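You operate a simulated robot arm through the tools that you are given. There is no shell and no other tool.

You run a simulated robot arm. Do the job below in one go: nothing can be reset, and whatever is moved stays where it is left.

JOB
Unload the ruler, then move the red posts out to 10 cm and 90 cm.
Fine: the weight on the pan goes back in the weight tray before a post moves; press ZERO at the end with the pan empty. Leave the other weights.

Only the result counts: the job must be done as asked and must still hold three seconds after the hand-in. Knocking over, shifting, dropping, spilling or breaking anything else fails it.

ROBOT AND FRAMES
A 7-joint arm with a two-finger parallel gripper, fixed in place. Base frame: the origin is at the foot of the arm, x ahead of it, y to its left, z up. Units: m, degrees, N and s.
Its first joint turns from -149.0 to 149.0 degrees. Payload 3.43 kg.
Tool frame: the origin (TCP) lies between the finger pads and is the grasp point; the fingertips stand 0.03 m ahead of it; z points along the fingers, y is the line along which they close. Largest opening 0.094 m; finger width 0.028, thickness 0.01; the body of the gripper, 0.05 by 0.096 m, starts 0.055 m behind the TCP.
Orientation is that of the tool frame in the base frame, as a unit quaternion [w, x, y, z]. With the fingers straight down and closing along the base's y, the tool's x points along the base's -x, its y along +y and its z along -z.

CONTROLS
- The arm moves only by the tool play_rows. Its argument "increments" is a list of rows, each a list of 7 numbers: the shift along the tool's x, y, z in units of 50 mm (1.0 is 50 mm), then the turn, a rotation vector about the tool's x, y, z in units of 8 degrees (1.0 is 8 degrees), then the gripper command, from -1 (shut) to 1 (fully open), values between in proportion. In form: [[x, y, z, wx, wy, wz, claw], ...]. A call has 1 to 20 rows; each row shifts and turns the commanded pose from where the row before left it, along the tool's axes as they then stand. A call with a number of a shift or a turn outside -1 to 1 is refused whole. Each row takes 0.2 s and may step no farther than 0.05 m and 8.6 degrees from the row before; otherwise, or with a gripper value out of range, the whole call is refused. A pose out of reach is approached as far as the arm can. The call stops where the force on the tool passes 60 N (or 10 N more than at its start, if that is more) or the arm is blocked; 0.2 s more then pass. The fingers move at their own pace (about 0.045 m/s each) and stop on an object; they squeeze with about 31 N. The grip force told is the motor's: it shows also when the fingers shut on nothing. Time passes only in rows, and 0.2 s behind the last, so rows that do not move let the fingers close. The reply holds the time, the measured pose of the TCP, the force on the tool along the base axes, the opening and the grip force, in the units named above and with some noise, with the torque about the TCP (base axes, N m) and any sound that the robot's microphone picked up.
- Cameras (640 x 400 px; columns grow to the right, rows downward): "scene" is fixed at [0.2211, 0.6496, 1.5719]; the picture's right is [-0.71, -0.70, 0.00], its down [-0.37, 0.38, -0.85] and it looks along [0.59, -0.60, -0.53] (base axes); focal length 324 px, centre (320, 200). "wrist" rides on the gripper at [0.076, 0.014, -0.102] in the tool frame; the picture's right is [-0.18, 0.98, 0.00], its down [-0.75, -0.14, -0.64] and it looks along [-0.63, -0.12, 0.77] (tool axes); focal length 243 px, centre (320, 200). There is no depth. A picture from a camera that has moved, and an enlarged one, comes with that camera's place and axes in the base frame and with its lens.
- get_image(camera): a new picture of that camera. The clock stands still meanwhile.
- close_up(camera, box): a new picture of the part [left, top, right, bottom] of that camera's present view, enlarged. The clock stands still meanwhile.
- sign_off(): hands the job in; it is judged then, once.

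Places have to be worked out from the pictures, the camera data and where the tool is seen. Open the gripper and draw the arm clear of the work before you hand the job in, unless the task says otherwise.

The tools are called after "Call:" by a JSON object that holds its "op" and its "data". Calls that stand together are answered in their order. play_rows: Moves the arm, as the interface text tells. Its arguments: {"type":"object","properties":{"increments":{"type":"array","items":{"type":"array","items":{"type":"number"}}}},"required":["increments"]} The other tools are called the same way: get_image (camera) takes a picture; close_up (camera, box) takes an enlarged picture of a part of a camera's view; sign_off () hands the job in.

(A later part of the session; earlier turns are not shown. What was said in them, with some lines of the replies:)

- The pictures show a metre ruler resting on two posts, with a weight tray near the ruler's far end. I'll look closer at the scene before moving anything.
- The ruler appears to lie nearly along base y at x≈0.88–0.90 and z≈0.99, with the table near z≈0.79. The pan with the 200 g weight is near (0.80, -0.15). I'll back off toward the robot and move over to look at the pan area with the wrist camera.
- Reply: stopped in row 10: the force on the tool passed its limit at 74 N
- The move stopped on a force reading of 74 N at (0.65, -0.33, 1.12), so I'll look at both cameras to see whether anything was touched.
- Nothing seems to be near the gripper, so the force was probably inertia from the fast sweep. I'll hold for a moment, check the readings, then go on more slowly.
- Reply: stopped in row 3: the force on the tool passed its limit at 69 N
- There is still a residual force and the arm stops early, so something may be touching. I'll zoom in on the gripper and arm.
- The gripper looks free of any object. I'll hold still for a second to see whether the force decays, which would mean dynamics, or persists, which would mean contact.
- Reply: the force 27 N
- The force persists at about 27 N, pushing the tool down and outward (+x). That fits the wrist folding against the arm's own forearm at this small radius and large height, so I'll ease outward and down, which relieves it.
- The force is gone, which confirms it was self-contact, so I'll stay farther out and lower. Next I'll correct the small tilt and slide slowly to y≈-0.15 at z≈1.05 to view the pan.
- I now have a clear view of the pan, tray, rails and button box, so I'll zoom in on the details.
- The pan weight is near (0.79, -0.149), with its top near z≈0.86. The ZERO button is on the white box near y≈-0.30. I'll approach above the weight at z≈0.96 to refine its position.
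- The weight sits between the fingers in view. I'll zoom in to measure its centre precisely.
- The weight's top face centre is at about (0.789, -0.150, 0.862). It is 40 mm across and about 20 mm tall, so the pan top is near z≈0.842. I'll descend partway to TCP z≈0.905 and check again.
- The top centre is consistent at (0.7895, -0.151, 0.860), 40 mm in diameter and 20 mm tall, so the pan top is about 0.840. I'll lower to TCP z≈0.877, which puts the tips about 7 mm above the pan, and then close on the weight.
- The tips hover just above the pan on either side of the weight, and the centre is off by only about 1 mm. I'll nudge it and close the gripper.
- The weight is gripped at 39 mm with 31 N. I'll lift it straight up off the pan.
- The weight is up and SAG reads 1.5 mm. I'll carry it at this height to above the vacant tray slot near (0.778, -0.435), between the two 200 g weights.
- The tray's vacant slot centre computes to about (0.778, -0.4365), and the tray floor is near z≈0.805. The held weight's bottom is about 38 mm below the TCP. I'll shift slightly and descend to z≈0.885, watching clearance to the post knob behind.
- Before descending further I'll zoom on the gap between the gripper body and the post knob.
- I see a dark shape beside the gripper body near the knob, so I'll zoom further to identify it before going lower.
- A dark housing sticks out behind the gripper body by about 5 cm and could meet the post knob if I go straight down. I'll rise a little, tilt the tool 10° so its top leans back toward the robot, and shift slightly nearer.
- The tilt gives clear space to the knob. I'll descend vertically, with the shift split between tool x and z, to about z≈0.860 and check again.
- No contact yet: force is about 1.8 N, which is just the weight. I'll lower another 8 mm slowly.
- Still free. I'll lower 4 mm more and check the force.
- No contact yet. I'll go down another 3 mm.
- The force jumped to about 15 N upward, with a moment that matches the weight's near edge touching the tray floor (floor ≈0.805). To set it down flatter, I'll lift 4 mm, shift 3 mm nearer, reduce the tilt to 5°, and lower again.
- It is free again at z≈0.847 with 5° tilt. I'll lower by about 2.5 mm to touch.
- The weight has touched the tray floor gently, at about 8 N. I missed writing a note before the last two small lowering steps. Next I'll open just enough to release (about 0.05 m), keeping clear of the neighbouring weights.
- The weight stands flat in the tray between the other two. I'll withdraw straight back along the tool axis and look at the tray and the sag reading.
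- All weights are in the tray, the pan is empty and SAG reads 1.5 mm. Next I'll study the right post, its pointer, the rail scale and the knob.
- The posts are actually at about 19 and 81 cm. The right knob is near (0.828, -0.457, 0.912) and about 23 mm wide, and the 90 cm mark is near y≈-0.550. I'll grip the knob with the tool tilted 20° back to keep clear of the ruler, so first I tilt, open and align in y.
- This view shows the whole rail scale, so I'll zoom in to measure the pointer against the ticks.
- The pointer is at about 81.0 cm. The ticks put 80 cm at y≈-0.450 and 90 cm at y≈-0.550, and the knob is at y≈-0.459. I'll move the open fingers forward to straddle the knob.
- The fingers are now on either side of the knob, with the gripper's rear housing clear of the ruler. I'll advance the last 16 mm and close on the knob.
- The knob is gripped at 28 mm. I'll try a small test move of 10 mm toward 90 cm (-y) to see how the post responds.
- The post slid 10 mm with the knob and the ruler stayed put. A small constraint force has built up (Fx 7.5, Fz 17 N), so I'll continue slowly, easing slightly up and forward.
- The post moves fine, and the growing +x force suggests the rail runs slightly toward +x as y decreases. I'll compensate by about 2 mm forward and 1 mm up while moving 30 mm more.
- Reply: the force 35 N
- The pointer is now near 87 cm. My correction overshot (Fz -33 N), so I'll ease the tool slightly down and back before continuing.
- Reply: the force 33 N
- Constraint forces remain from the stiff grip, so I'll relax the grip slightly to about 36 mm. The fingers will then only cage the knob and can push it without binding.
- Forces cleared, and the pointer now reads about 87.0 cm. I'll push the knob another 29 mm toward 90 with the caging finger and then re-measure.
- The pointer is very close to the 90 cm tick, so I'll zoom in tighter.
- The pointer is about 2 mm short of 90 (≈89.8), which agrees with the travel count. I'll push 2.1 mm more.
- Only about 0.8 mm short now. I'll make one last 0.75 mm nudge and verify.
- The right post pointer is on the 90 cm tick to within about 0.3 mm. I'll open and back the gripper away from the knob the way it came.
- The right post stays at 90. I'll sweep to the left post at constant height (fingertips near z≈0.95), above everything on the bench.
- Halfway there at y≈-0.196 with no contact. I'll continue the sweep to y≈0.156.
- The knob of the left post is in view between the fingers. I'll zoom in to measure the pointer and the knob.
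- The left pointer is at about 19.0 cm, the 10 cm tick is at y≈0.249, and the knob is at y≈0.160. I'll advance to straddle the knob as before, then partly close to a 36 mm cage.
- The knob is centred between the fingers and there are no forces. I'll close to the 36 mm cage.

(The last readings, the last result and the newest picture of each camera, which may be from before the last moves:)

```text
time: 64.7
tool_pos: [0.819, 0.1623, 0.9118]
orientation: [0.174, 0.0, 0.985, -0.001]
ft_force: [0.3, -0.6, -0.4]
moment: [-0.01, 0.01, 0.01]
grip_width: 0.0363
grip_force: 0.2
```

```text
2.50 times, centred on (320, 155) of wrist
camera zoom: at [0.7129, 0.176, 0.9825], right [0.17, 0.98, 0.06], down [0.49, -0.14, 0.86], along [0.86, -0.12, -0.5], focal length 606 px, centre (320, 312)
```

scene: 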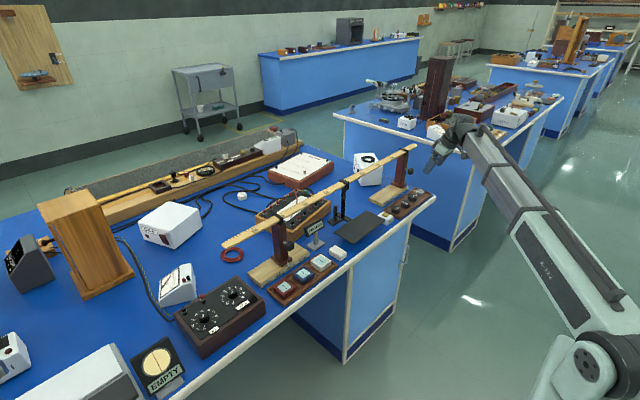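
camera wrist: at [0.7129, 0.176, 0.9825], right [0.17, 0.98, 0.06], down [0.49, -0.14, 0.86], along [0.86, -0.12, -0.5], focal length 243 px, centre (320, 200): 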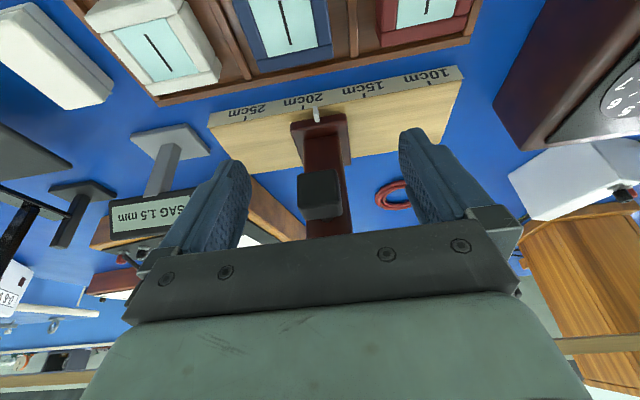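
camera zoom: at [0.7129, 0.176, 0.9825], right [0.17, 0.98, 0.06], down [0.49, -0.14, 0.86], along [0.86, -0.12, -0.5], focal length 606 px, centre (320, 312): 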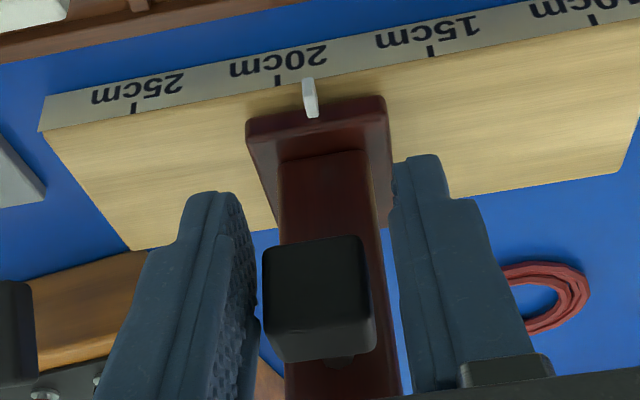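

The knob is caged. I'll push it +y by 85 mm slowly and then re-measure against the scale.

Call:
{"op": "play_rows", "data": {"increments": [[0, 0.05, 0, 0, 0, 0, -0.234], [0, 0.08, 0, 0, 0, 0, -0.234], [0, 0.1, 0, 0, 0, 0, -0.234], [0, 0.1, 0, 0, 0, 0, -0.234], [0, 0.1, 0, 0, 0, 0, -0.234], [0, 0.1, 0, 0, 0, 0, -0.234], [0, 0.1, 0, 0, 0, 0, -0.234], [0, 0.1, 0, 0, 0, 0, -0.234], [0, 0.1, 0, 0, 0, 0, -0.234], [0, 0.1, 0, 0, 0, 0, -0.234], [0, 0.1, 0, 0, 0, 0, -0.234], [0, 0, 0, 0, 0, 0, -0.234]]}}

Call:
{"op": "get_image", "data": {"camera": "wrist"}}

Call:
{"op": "close_up", "data": {"camera": "scene", "box": [220, 180, 360, 300]}}

```text
time: 67.3
tool_pos: [0.8202, 0.2133, 0.9135]
orientation: [0.174, 0.0, 0.985, 0.0]
ft_force: [-0.3, -0.1, -0.5]
moment: [0.0, 0.01, 0.02]
grip_width: 0.0362
grip_force: 0.1
```

```text
taken
camera wrist: at [0.7141, 0.2271, 0.9826], right [0.17, 0.98, 0.06], down [0.49, -0.14, 0.86], along [0.86, -0.12, -0.5], focal length 243 px, centre (320, 200)
```

wrist: 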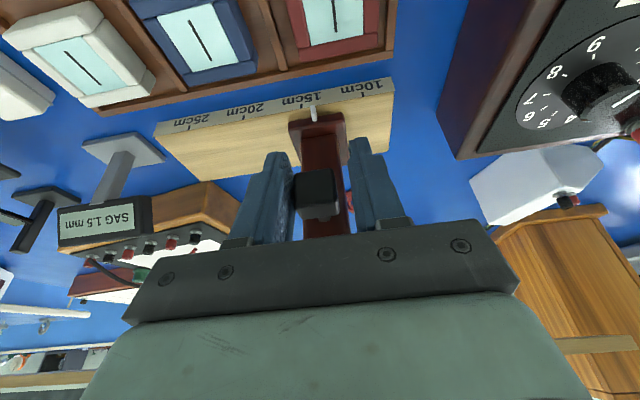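

```text
3.33 times, centred on (290, 240) of scene
camera zoom: at [0.2211, 0.6496, 1.5719], right [-0.71, -0.7, 0.0], down [-0.37, 0.38, -0.85], along [0.59, -0.6, -0.53], focal length 1080 px, centre (420, 67)
```

zoom: 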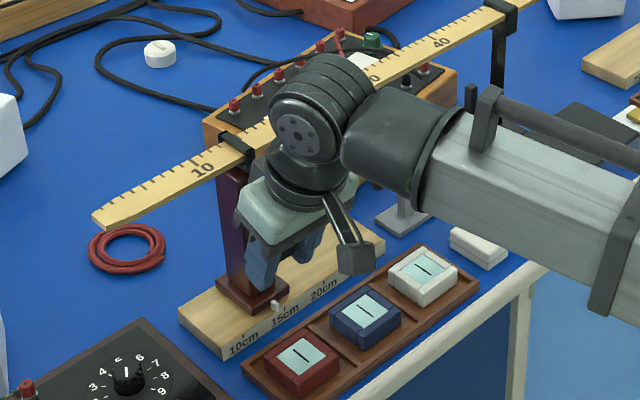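

The post is sliding smoothly, with the pointer near 14. I'll push another 36 mm and re-measure.

Call:
{"op": "play_rows", "data": {"increments": [[0, 0.06, 0, 0, 0, 0, -0.234], [0, 0.1, 0, 0, 0, 0, -0.234], [0, 0.1, 0, 0, 0, 0, -0.234], [0, 0.1, 0, 0, 0, 0, -0.234], [0, 0.1, 0, 0, 0, 0, -0.234], [0, 0.1, 0, 0, 0, 0, -0.234], [0, 0.1, 0, 0, 0, 0, -0.234], [0, 0.06, 0, 0, 0, 0, -0.234], [0, 0, 0, 0, 0, 0, -0.234]]}}

Call:
{"op": "get_image", "data": {"camera": "wrist"}}

Call:
{"op": "close_up", "data": {"camera": "wrist", "box": [290, 85, 350, 130]}}

```text
time: 69.3
tool_pos: [0.8201, 0.2482, 0.9129]
orientation: [0.174, 0.001, 0.985, 0.0]
ft_force: [0.4, -2.5, -0.1]
moment: [-0.01, 0.01, -0.01]
grip_width: 0.0369
grip_force: 0.1
```

```text
taken
camera wrist: at [0.7131, 0.2629, 0.9818], right [0.17, 0.98, 0.06], down [0.49, -0.14, 0.86], along [0.86, -0.12, -0.5], focal length 243 px, centre (320, 200)
```

wrist: 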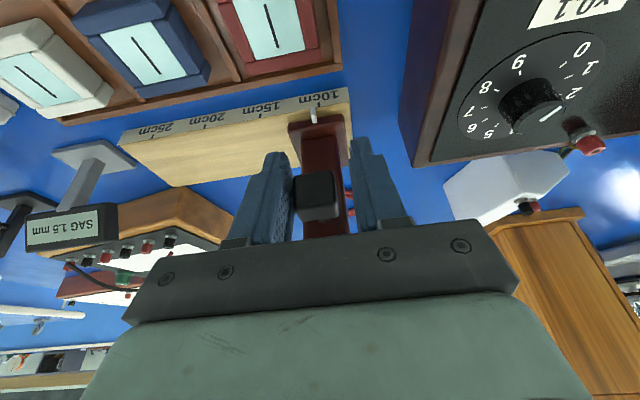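

```text
8.89 times, centred on (320, 108) of wrist
camera zoom: at [0.7131, 0.2629, 0.9818], right [0.17, 0.98, 0.06], down [0.49, -0.14, 0.86], along [0.86, -0.12, -0.5], focal length 2157 px, centre (320, 1022)
```

zoom: 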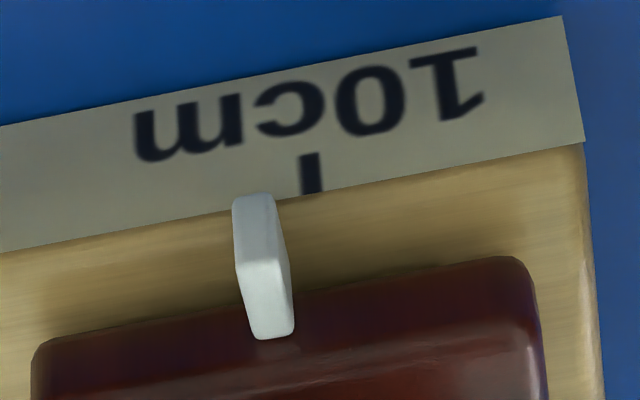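

The pointer is about 5.6 mm short of the 10 cm tick. I'll push 5.5 mm more and check.

Call:
{"op": "play_rows", "data": {"increments": [[0, 0.04, 0, 0, 0, 0, -0.234], [0, 0.04, 0, 0, 0, 0, -0.234], [0, 0.03, 0, 0, 0, 0, -0.234], [0, 0, 0, 0, 0, 0, -0.234], [0, 0, 0, 0, 0, 0, -0.234]]}}

Call:
{"op": "close_up", "data": {"camera": "wrist", "box": [290, 85, 350, 130]}}

Call:
{"op": "close_up", "data": {"camera": "scene", "box": [240, 230, 300, 280]}}

```text
time: 70.5
tool_pos: [0.8202, 0.2532, 0.9129]
orientation: [0.175, 0.0, 0.985, 0.0]
ft_force: [0.0, -1.6, 0.1]
moment: [0.0, 0.03, 0.0]
grip_width: 0.0368
grip_force: 0.8
```

```text
8.89 times, centred on (320, 108) of wrist
camera zoom: at [0.7129, 0.268, 0.9827], right [0.17, 0.98, 0.06], down [0.49, -0.14, 0.86], along [0.86, -0.12, -0.5], focal length 2157 px, centre (320, 1022)
```

zoom: 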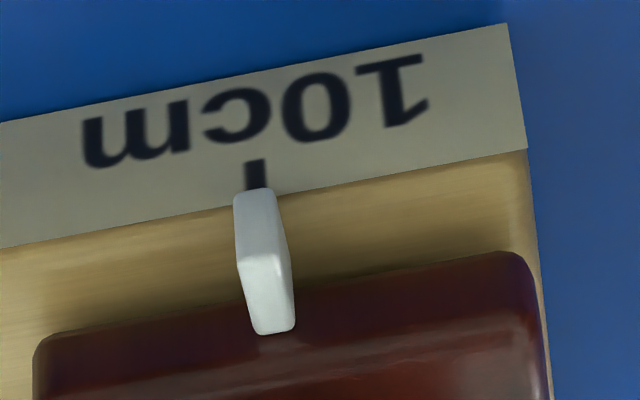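

```text
8.00 times, centred on (270, 255) of scene
camera zoom: at [0.2211, 0.6496, 1.5719], right [-0.71, -0.7, 0.0], down [-0.37, 0.38, -0.85], along [0.59, -0.6, -0.53], focal length 2592 px, centre (720, -240)
```

zoom: 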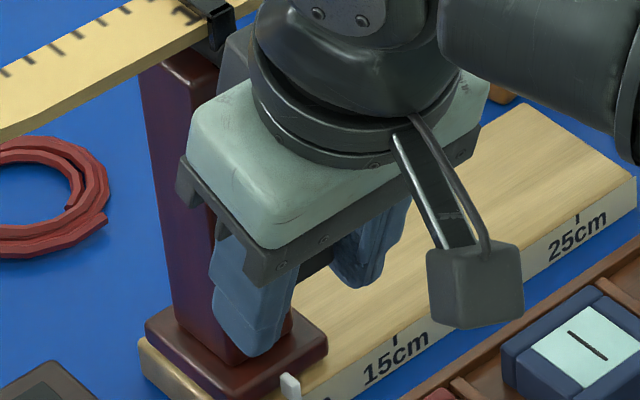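

The left pointer is on the 10 cm tick to within about 0.4 mm. The decade box is close on the left, so I'll open only to about 50 mm and back away from the knob.

Call:
{"op": "play_rows", "data": {"increments": [[0, 0, 0, 0, 0, 0, -0.1], [0, 0, 0, 0, 0, 0, 0.06], [0, 0, 0, 0, 0, 0, 0.06], [0.1, 0, -0.1, 0, 0, 0, 0.06], [0.2, 0, -0.2, 0, 0, 0, 0.06], [0.25, 0, -0.25, 0, 0, 0, 0.06], [0.25, 0, -0.3, 0, 0, 0, 0.06], [0.25, 0, -0.4, 0, 0, 0, 0.06], [0.2, 0, -0.4, 0, 0, 0, 0.06], [0, 0, -0.2, 0, 0, 0, 0.06], [0, 0, 0, 0, 0, 0, 0.06], [0, 0, 0, 0, 0, 0, 0.06]]}}

Call:
{"op": "get_image", "data": {"camera": "wrist"}}

Call:
{"op": "close_up", "data": {"camera": "scene", "box": [210, 170, 370, 300]}}

```text
time: 73.1
tool_pos: [0.7291, 0.2548, 0.9785]
orientation: [0.174, 0.0, 0.985, 0.0]
ft_force: [0.2, 0.6, 0.1]
moment: [0.0, 0.0, 0.02]
grip_width: 0.0499
grip_force: 0.0
```

```text
taken
camera wrist: at [0.6234, 0.2694, 1.0486], right [0.17, 0.98, 0.06], down [0.49, -0.14, 0.86], along [0.86, -0.12, -0.5], focal length 243 px, centre (320, 200)
```

wrist: 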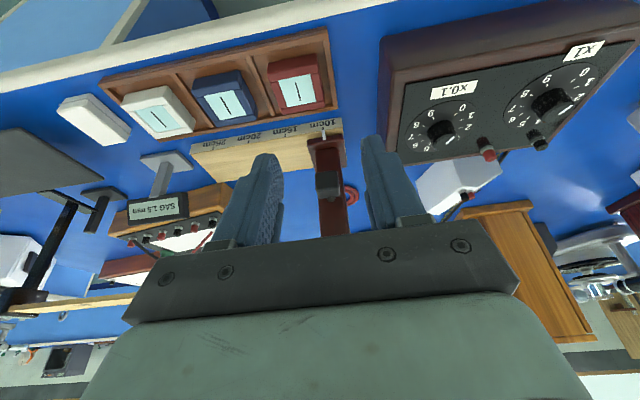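

```text
3.08 times, centred on (290, 235) of scene
camera zoom: at [0.2211, 0.6496, 1.5719], right [-0.71, -0.7, 0.0], down [-0.37, 0.38, -0.85], along [0.59, -0.6, -0.53], focal length 997 px, centre (412, 92)
```

zoom: 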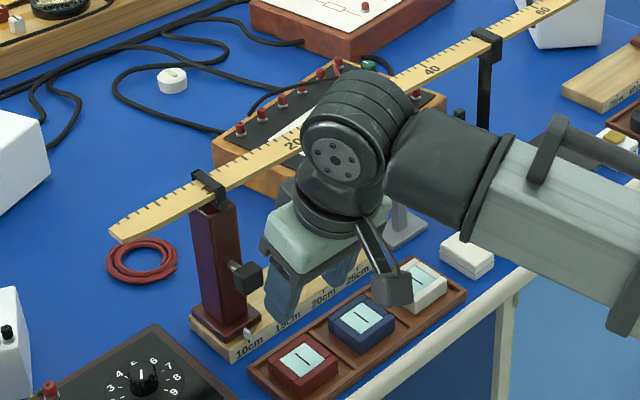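

Both posts are in place and the gripper is clear. The ZERO button computes to about (0.7745, -0.2905, 0.831). I'll travel back toward it at the same height while closing the fingers.

Call:
{"op": "play_rows", "data": {"increments": [[0, -0.1, 0, 0, 0, 0, 0.06], [0, -0.25, 0, 0, 0, 0, 0.06], [0, -0.4, 0, 0, 0, 0, 0.06], [0, -0.45, 0, 0, 0, 0, 0.06], [0, -0.45, 0, 0, 0, 0, -0.5], [0, -0.45, 0, 0, 0, 0, -1], [0, -0.45, 0, 0, 0, 0, -1], [0, -0.45, 0, 0, 0, 0, -1], [0, -0.45, 0, 0, 0, 0, -1], [0, -0.45, 0, 0, 0, 0, -1], [0, -0.45, 0, 0, 0, 0, -1], [0, -0.45, 0, 0, 0, 0, -1], [0, -0.45, 0, 0, 0, 0, -1], [0, -0.45, 0, 0, 0, 0, -1], [0, -0.45, 0, 0, 0, 0, -1], [0, -0.4, 0, 0, 0, 0, -1], [0, -0.3, 0, 0, 0, 0, -1], [0, -0.2, 0, 0, 0, 0, -1], [0, -0.1, 0, 0, 0, 0, -1], [0, 0, 0, 0, 0, 0, -1]]}}

```text
time: 77.3
tool_pos: [0.7282, -0.1028, 0.9767]
orientation: [0.175, 0.0, 0.985, 0.0]
ft_force: [-0.3, 0.2, 0.1]
moment: [0.01, 0.01, -0.02]
grip_width: 0.0
grip_force: 30.9
```

At y≈-0.10 with the fingers closed. I'll continue to y≈-0.29 and bring the tool back to vertical.

Call:
{"op": "play_rows", "data": {"increments": [[0, -0.1, 0, 0, 0.1, 0, -1], [0, -0.25, 0, 0, 0.2, 0, -1], [0, -0.4, 0, 0, 0.3, 0, -1], [0, -0.4, 0, 0, 0.3, 0, -1], [0, -0.4, 0, 0, 0.3, 0, -1], [0, -0.4, 0, 0, 0.3, 0, -1], [0, -0.4, 0, 0, 0.3, 0, -1], [0, -0.4, 0, 0, 0.3, 0, -1], [0, -0.4, 0, 0, 0.2, 0, -1], [0, -0.3, 0, 0, 0.15, 0, -1], [0, -0.2, 0, 0, 0.06, 0, -1], [0, -0.1, 0, 0, 0, 0, -1], [0, 0, 0, 0, 0, 0, -1], [0, 0, 0, 0, 0, 0, -1]]}}

Call:
{"op": "get_image", "data": {"camera": "wrist"}}

Call:
{"op": "close_up", "data": {"camera": "scene", "box": [290, 140, 450, 260]}}

```text
time: 80.3
tool_pos: [0.7291, -0.2909, 0.9774]
orientation: [0.0, 0.0, 1.0, 0.0]
ft_force: [-0.5, -0.6, -0.4]
moment: [0.03, 0.02, -0.02]
grip_width: 0.0003
grip_force: 31.2
```

```text
taken
camera wrist: at [0.6536, -0.2772, 1.0796], right [0.18, 0.98, 0.0], down [0.75, -0.14, 0.64], along [0.63, -0.12, -0.77], focal length 243 px, centre (320, 200)
```

wrist: 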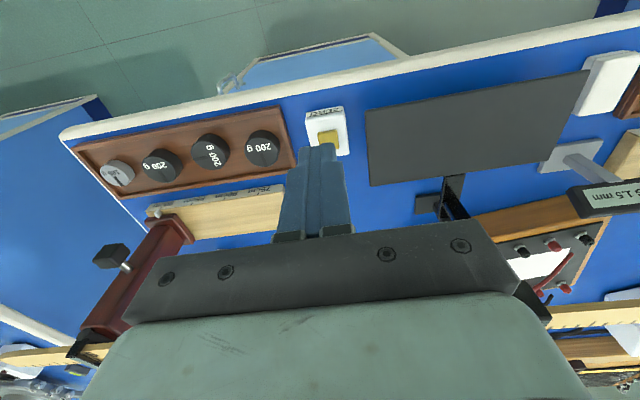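

```text
3.33 times, centred on (370, 200) of scene
camera zoom: at [0.2211, 0.6496, 1.5719], right [-0.71, -0.7, 0.0], down [-0.37, 0.38, -0.85], along [0.59, -0.6, -0.53], focal length 1080 px, centre (153, 200)
```

zoom: 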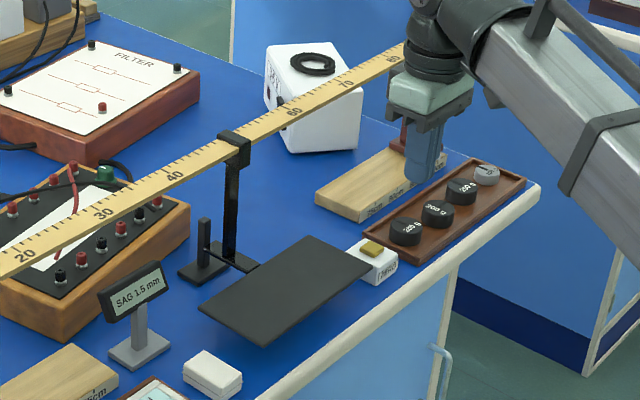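

The ZERO button is just ahead of the closed fingertips, so I'll zoom in to locate it.

Call:
{"op": "close_up", "data": {"camera": "wrist", "box": [285, 95, 375, 165]}}

```text
5.71 times, centred on (330, 130) of wrist
camera zoom: at [0.6536, -0.2772, 1.0796], right [0.18, 0.98, 0.0], down [0.75, -0.14, 0.64], along [0.63, -0.12, -0.77], focal length 1386 px, centre (263, 600)
```

zoom: 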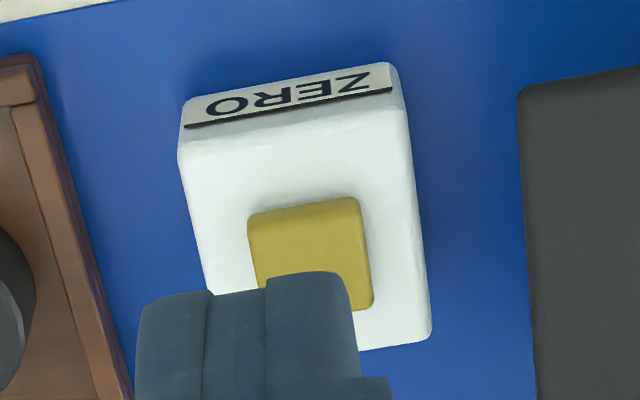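

The button top centre is at (0.7745, -0.2905, ~0.831) and about 21 mm square. I'll move over it and descend so the tips are about 2 cm above.

Call:
{"op": "play_rows", "data": {"increments": [[-0.15, 0, 0, 0, 0, 0, -1], [-0.25, 0.01, 0.1, 0, 0, 0, -1], [-0.25, 0, 0.25, 0, 0, 0, -1], [-0.2, 0, 0.3, 0, 0, 0, -1], [-0.058, 0, 0.3, 0, 0, 0, -1], [0, 0, 0.3, 0, 0, 0, -1], [0, 0, 0.3, 0, 0, 0, -1], [0, 0, 0.25, 0, 0, 0, -1], [0, 0, 0.15, 0, 0, 0, -1], [0, 0, 0, 0, 0, 0, -1], [0, 0, 0, 0, 0, 0, -1]]}}

Call:
{"op": "get_image", "data": {"camera": "wrist"}}

Call:
{"op": "close_up", "data": {"camera": "scene", "box": [350, 170, 430, 240]}}

```text
time: 82.7
tool_pos: [0.7754, -0.2908, 0.8801]
orientation: [-0.001, -0.001, 1.0, 0.001]
ft_force: [0.1, -0.6, 0.3]
moment: [0.03, -0.03, -0.01]
grip_width: 0.0
grip_force: 30.9
```

```text
taken
camera wrist: at [0.6999, -0.2771, 0.9821], right [0.18, 0.98, 0.0], down [0.75, -0.14, 0.64], along [0.63, -0.12, -0.77], focal length 243 px, centre (320, 200)
```

wrist: 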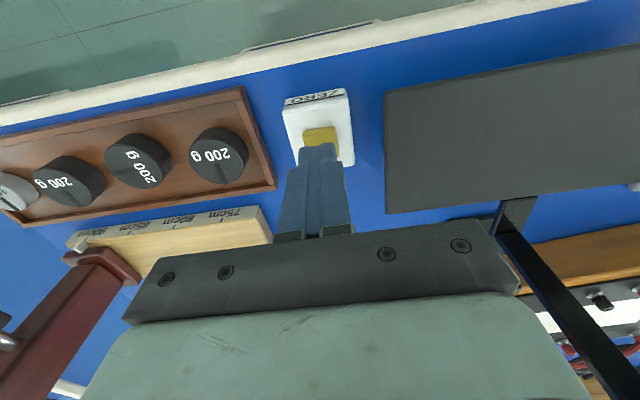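

```text
5.71 times, centred on (390, 205) of scene
camera zoom: at [0.2211, 0.6496, 1.5719], right [-0.71, -0.7, 0.0], down [-0.37, 0.38, -0.85], along [0.59, -0.6, -0.53], focal length 1852 px, centre (-80, 171)
```

zoom: 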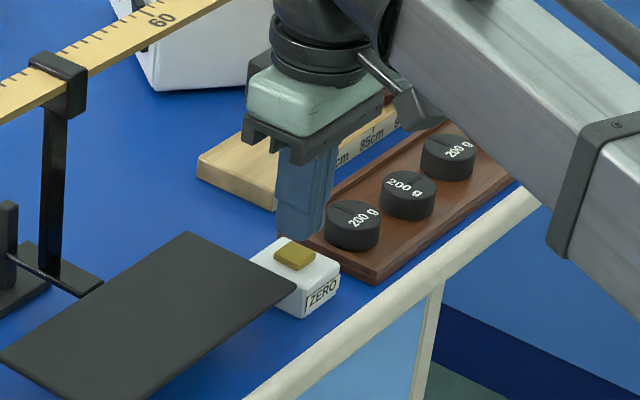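

I'll zoom in to confirm the fingertip is centred over the button.

Call:
{"op": "close_up", "data": {"camera": "wrist", "box": [275, 80, 365, 170]}}

```text
4.44 times, centred on (320, 125) of wrist
camera zoom: at [0.6999, -0.2771, 0.9821], right [0.18, 0.98, 0.0], down [0.75, -0.14, 0.64], along [0.63, -0.12, -0.77], focal length 1078 px, centre (320, 533)
```

zoom: 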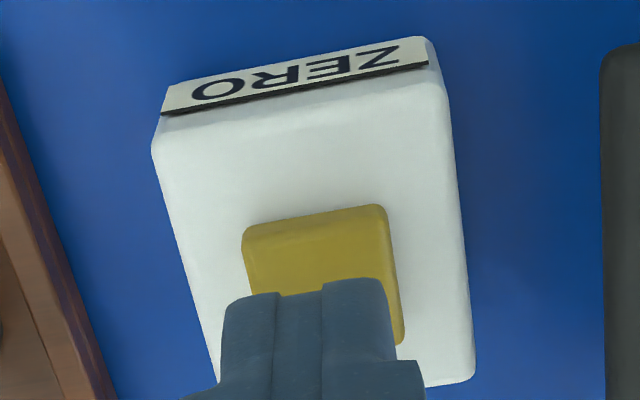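

The fingertips are centred over the button to within about 1 mm. I'll lower 17 mm to just above it, then press in small steps while listening for a click.

Call:
{"op": "play_rows", "data": {"increments": [[0, 0, 0.1, 0, 0, 0, -1], [0, 0, 0.12, 0, 0, 0, -1], [0, 0, 0.1, 0, 0, 0, -1], [0, 0, 0.02, 0, 0, 0, -1], [0, 0, 0, 0, 0, 0, -1]]}}

```text
time: 83.9
tool_pos: [0.7743, -0.2885, 0.8651]
orientation: [0.0, -0.001, 1.0, 0.0]
ft_force: [-0.6, -0.6, 0.6]
moment: [-0.01, -0.01, 0.03]
grip_width: 0.0
grip_force: 31.7
```

No contact yet at z≈0.864. I'll go on down in small steps.

Call:
{"op": "play_rows", "data": {"increments": [[0, 0, 0.03, 0, 0, 0, -1], [0, 0, 0.02, 0, 0, 0, -1], [0, 0, 0, 0, 0, 0, -1]]}}

```text
time: 84.7
tool_pos: [0.774, -0.29, 0.8618]
orientation: [0.0, 0.0, 1.0, 0.0]
ft_force: [-1.2, -0.1, 2.4]
moment: [-0.03, 0.02, -0.01]
grip_width: 0.0
grip_force: 31.5
heard: click
```

A click was heard at light contact. I'll check the SAG display now.

Call:
{"op": "close_up", "data": {"camera": "scene", "box": [295, 205, 345, 255]}}

Call:
{"op": "close_up", "data": {"camera": "scene", "box": [350, 170, 430, 240]}}

```text
8.00 times, centred on (320, 230) of scene
camera zoom: at [0.2211, 0.6496, 1.5719], right [-0.71, -0.7, 0.0], down [-0.37, 0.38, -0.85], along [0.59, -0.6, -0.53], focal length 2592 px, centre (320, -40)
```

zoom: 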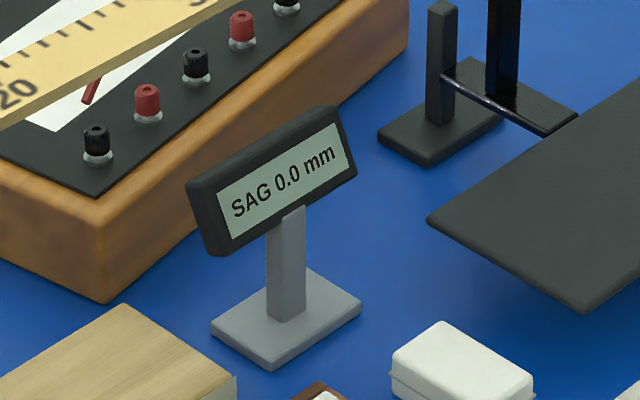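

```text
5.71 times, centred on (390, 205) of scene
camera zoom: at [0.2211, 0.6496, 1.5719], right [-0.71, -0.7, 0.0], down [-0.37, 0.38, -0.85], along [0.59, -0.6, -0.53], focal length 1852 px, centre (-80, 171)
```

zoom: 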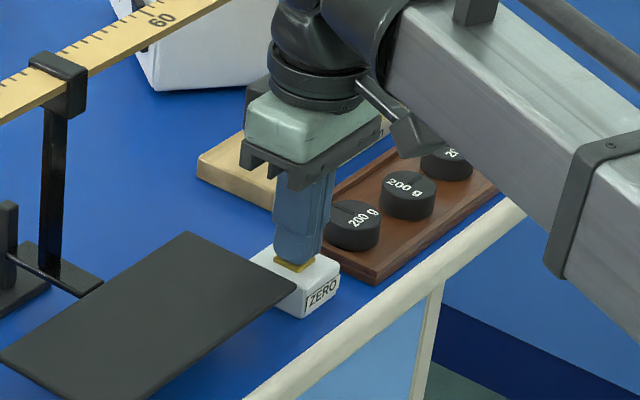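

SAG now reads 0.0 mm with the pan empty. I'll lift straight up, then open the gripper and draw back from the bench work.

Call:
{"op": "play_rows", "data": {"increments": [[0, 0, -0.05, 0, 0, 0, -1], [0, 0, -0.15, 0, 0, 0, -1], [0, 0, -0.25, 0, 0, 0, -1], [0, 0, -0.35, 0, 0, 0, -1], [0, 0, -0.4, 0, 0, 0, -1], [0, 0, -0.4, 0, 0, 0, -1], [0, 0, -0.4, 0, 0, 0, -1], [0.1, 0, -0.3, 0, 0, 0, -1], [0.2, 0, -0.2, 0, 0, 0, 0], [0.2, 0, -0.1, 0, 0, 0, 1], [0.2, 0, 0, 0, 0, 0, 1], [0.1, 0, 0, 0, 0, 0, 1], [0, 0, 0, 0, 0, 0, 1], [0, 0, 0, 0, 0, 0, 1], [0, 0, 0, 0, 0, 0, 1]]}}

Call:
{"op": "get_image", "data": {"camera": "scene"}}

Call:
{"op": "get_image", "data": {"camera": "wrist"}}

Call:
{"op": "close_up", "data": {"camera": "scene", "box": [295, 205, 345, 255]}}

Call:
{"op": "close_up", "data": {"camera": "scene", "box": [215, 190, 315, 290]}}

Call:
{"op": "close_up", "data": {"camera": "scene", "box": [340, 130, 450, 250]}}

```text
time: 87.9
tool_pos: [0.7368, -0.2903, 0.9904]
orientation: [0.001, 0.0, 1.0, 0.0]
ft_force: [0.2, -0.4, -0.8]
moment: [0.0, 0.01, 0.0]
grip_width: 0.094
grip_force: 0.0
```

```text
taken
```

scene: 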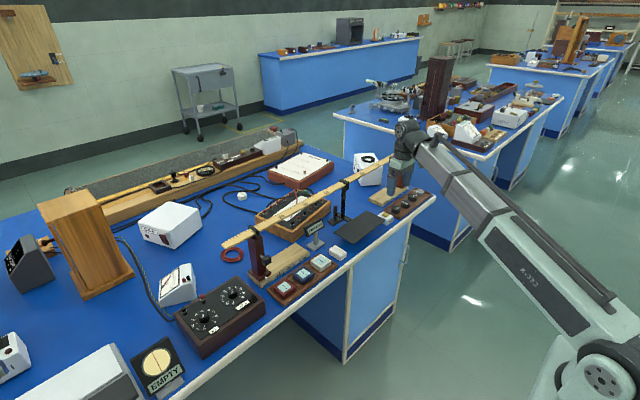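

```text
taken
camera wrist: at [0.6603, -0.2765, 1.093], right [0.18, 0.98, 0.0], down [0.75, -0.14, 0.64], along [0.63, -0.12, -0.77], focal length 243 px, centre (320, 200)
```

wrist: 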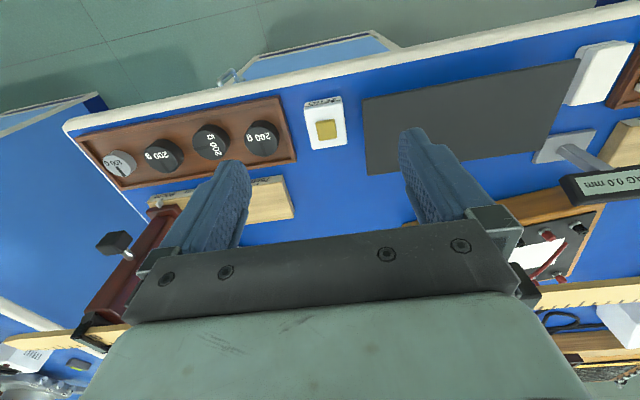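

```text
8.00 times, centred on (320, 230) of scene
camera zoom: at [0.2211, 0.6496, 1.5719], right [-0.71, -0.7, 0.0], down [-0.37, 0.38, -0.85], along [0.59, -0.6, -0.53], focal length 2592 px, centre (320, -40)
```

zoom: 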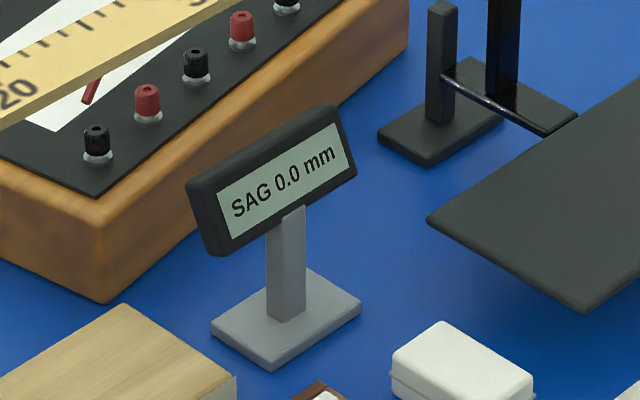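

```text
4.00 times, centred on (265, 240) of scene
camera zoom: at [0.2211, 0.6496, 1.5719], right [-0.71, -0.7, 0.0], down [-0.37, 0.38, -0.85], along [0.59, -0.6, -0.53], focal length 1296 px, centre (540, 40)
```

zoom: 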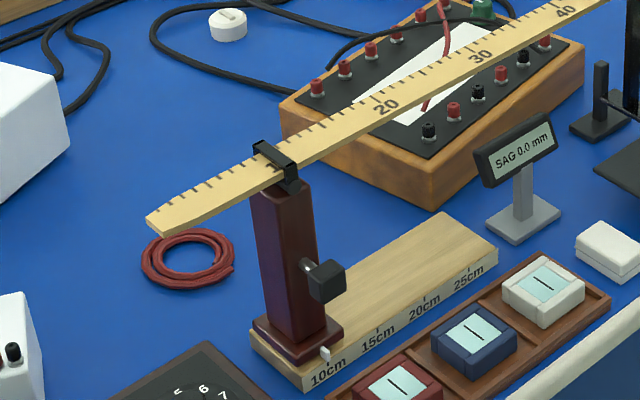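

```text
3.33 times, centred on (395, 190) of scene
camera zoom: at [0.2211, 0.6496, 1.5719], right [-0.71, -0.7, 0.0], down [-0.37, 0.38, -0.85], along [0.59, -0.6, -0.53], focal length 1080 px, centre (70, 233)
```

zoom: 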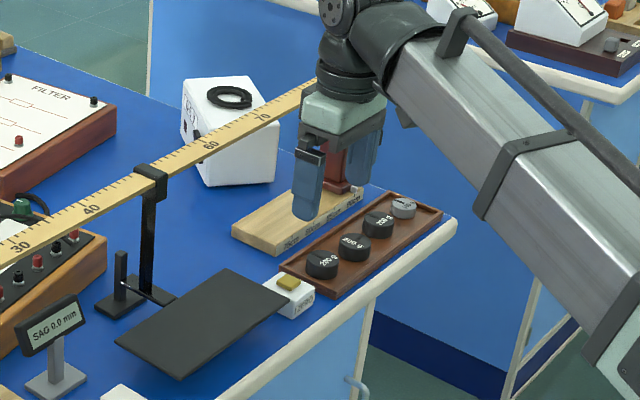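

The result is in place: SAG shows 0.0, the posts are at 10 and 90, all four weights are in the tray, and the pan is empty. I'll raise the arm a bit more to stand well clear and let things settle.

Call:
{"op": "play_rows", "data": {"increments": [[0, 0, -0.15, 0, 0, 0, 1], [0, 0, -0.25, 0, 0, 0, 1], [0, 0, -0.25, 0, 0, 0, 1], [0, 0, -0.25, 0, 0, 0, 1], [0, 0, -0.1, 0, 0, 0, 1], [0, 0, 0, 0, 0, 0, 1], [0, 0, 0, 0, 0, 0, 1], [0, 0, 0, 0, 0, 0, 1], [0, 0, 0, 0, 0, 0, 1]]}}

Call:
{"op": "close_up", "data": {"camera": "wrist", "box": [60, 80, 360, 280]}}

Call:
{"op": "close_up", "data": {"camera": "scene", "box": [290, 140, 450, 260]}}

```text
time: 89.9
tool_pos: [0.7342, -0.29, 1.0407]
orientation: [0.0, -0.001, 1.0, 0.0]
ft_force: [-0.6, -0.3, 0.0]
moment: [-0.04, -0.01, -0.01]
grip_width: 0.0939
grip_force: 0.0
```

```text
2.00 times, centred on (210, 180) of wrist
camera zoom: at [0.6591, -0.2756, 1.1428], right [0.18, 0.98, 0.0], down [0.75, -0.14, 0.64], along [0.63, -0.12, -0.77], focal length 485 px, centre (540, 240)
```

zoom: 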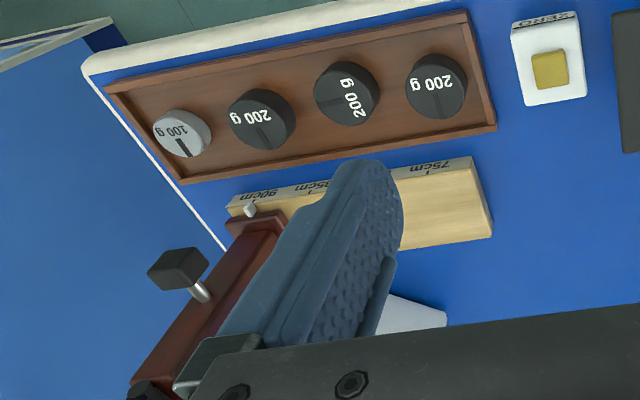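

```text
3.33 times, centred on (370, 200) of scene
camera zoom: at [0.2211, 0.6496, 1.5719], right [-0.71, -0.7, 0.0], down [-0.37, 0.38, -0.85], along [0.59, -0.6, -0.53], focal length 1080 px, centre (153, 200)
```

zoom: 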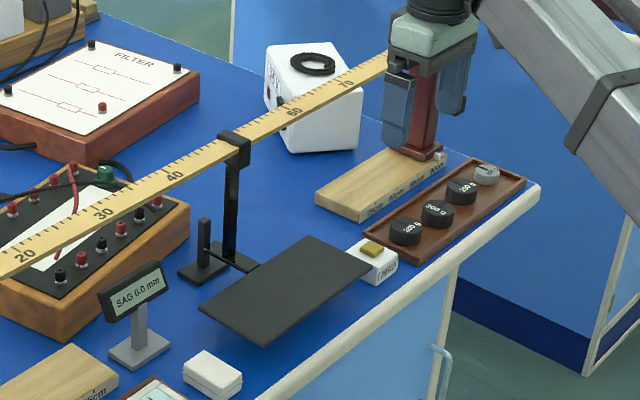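

The final views show the weight in the tray, the posts at 10 and 90 cm, the pan empty and SAG at 0.0 mm. The gripper is open and clear, so I'm handing in the job.

Call:
{"op": "sign_off", "data": {}}

```text
The job is handed in.
```

The ruler is unloaded, the red posts are at 10 cm and 90 cm, and ZERO was pressed last with the pan empty. I've handed the job in.

- **Weight:** the 200 g weight went from the pan into the free space in the weight tray before either post moved. The other weights were not touched.
- **Posts:** they started at about 19 cm and 81 cm. I slid each one by its knob until its pointer lined up with its mark, to within about half a millimetre. The ruler did not appear to shift.
- **ZERO:** I heard a click when I pressed it, and the display changed from 1.5 mm to 0.0 mm. It still read 0.0 mm in the last picture before the hand-in.

Early on, the arm stopped twice on a force limit. Nothing on the bench was touched; the force pointed to the wrist pressing against its own forearm. I also missed the short note before two of the small lowering steps at the tray.

The gripper is open and the arm is raised clear of the bench.
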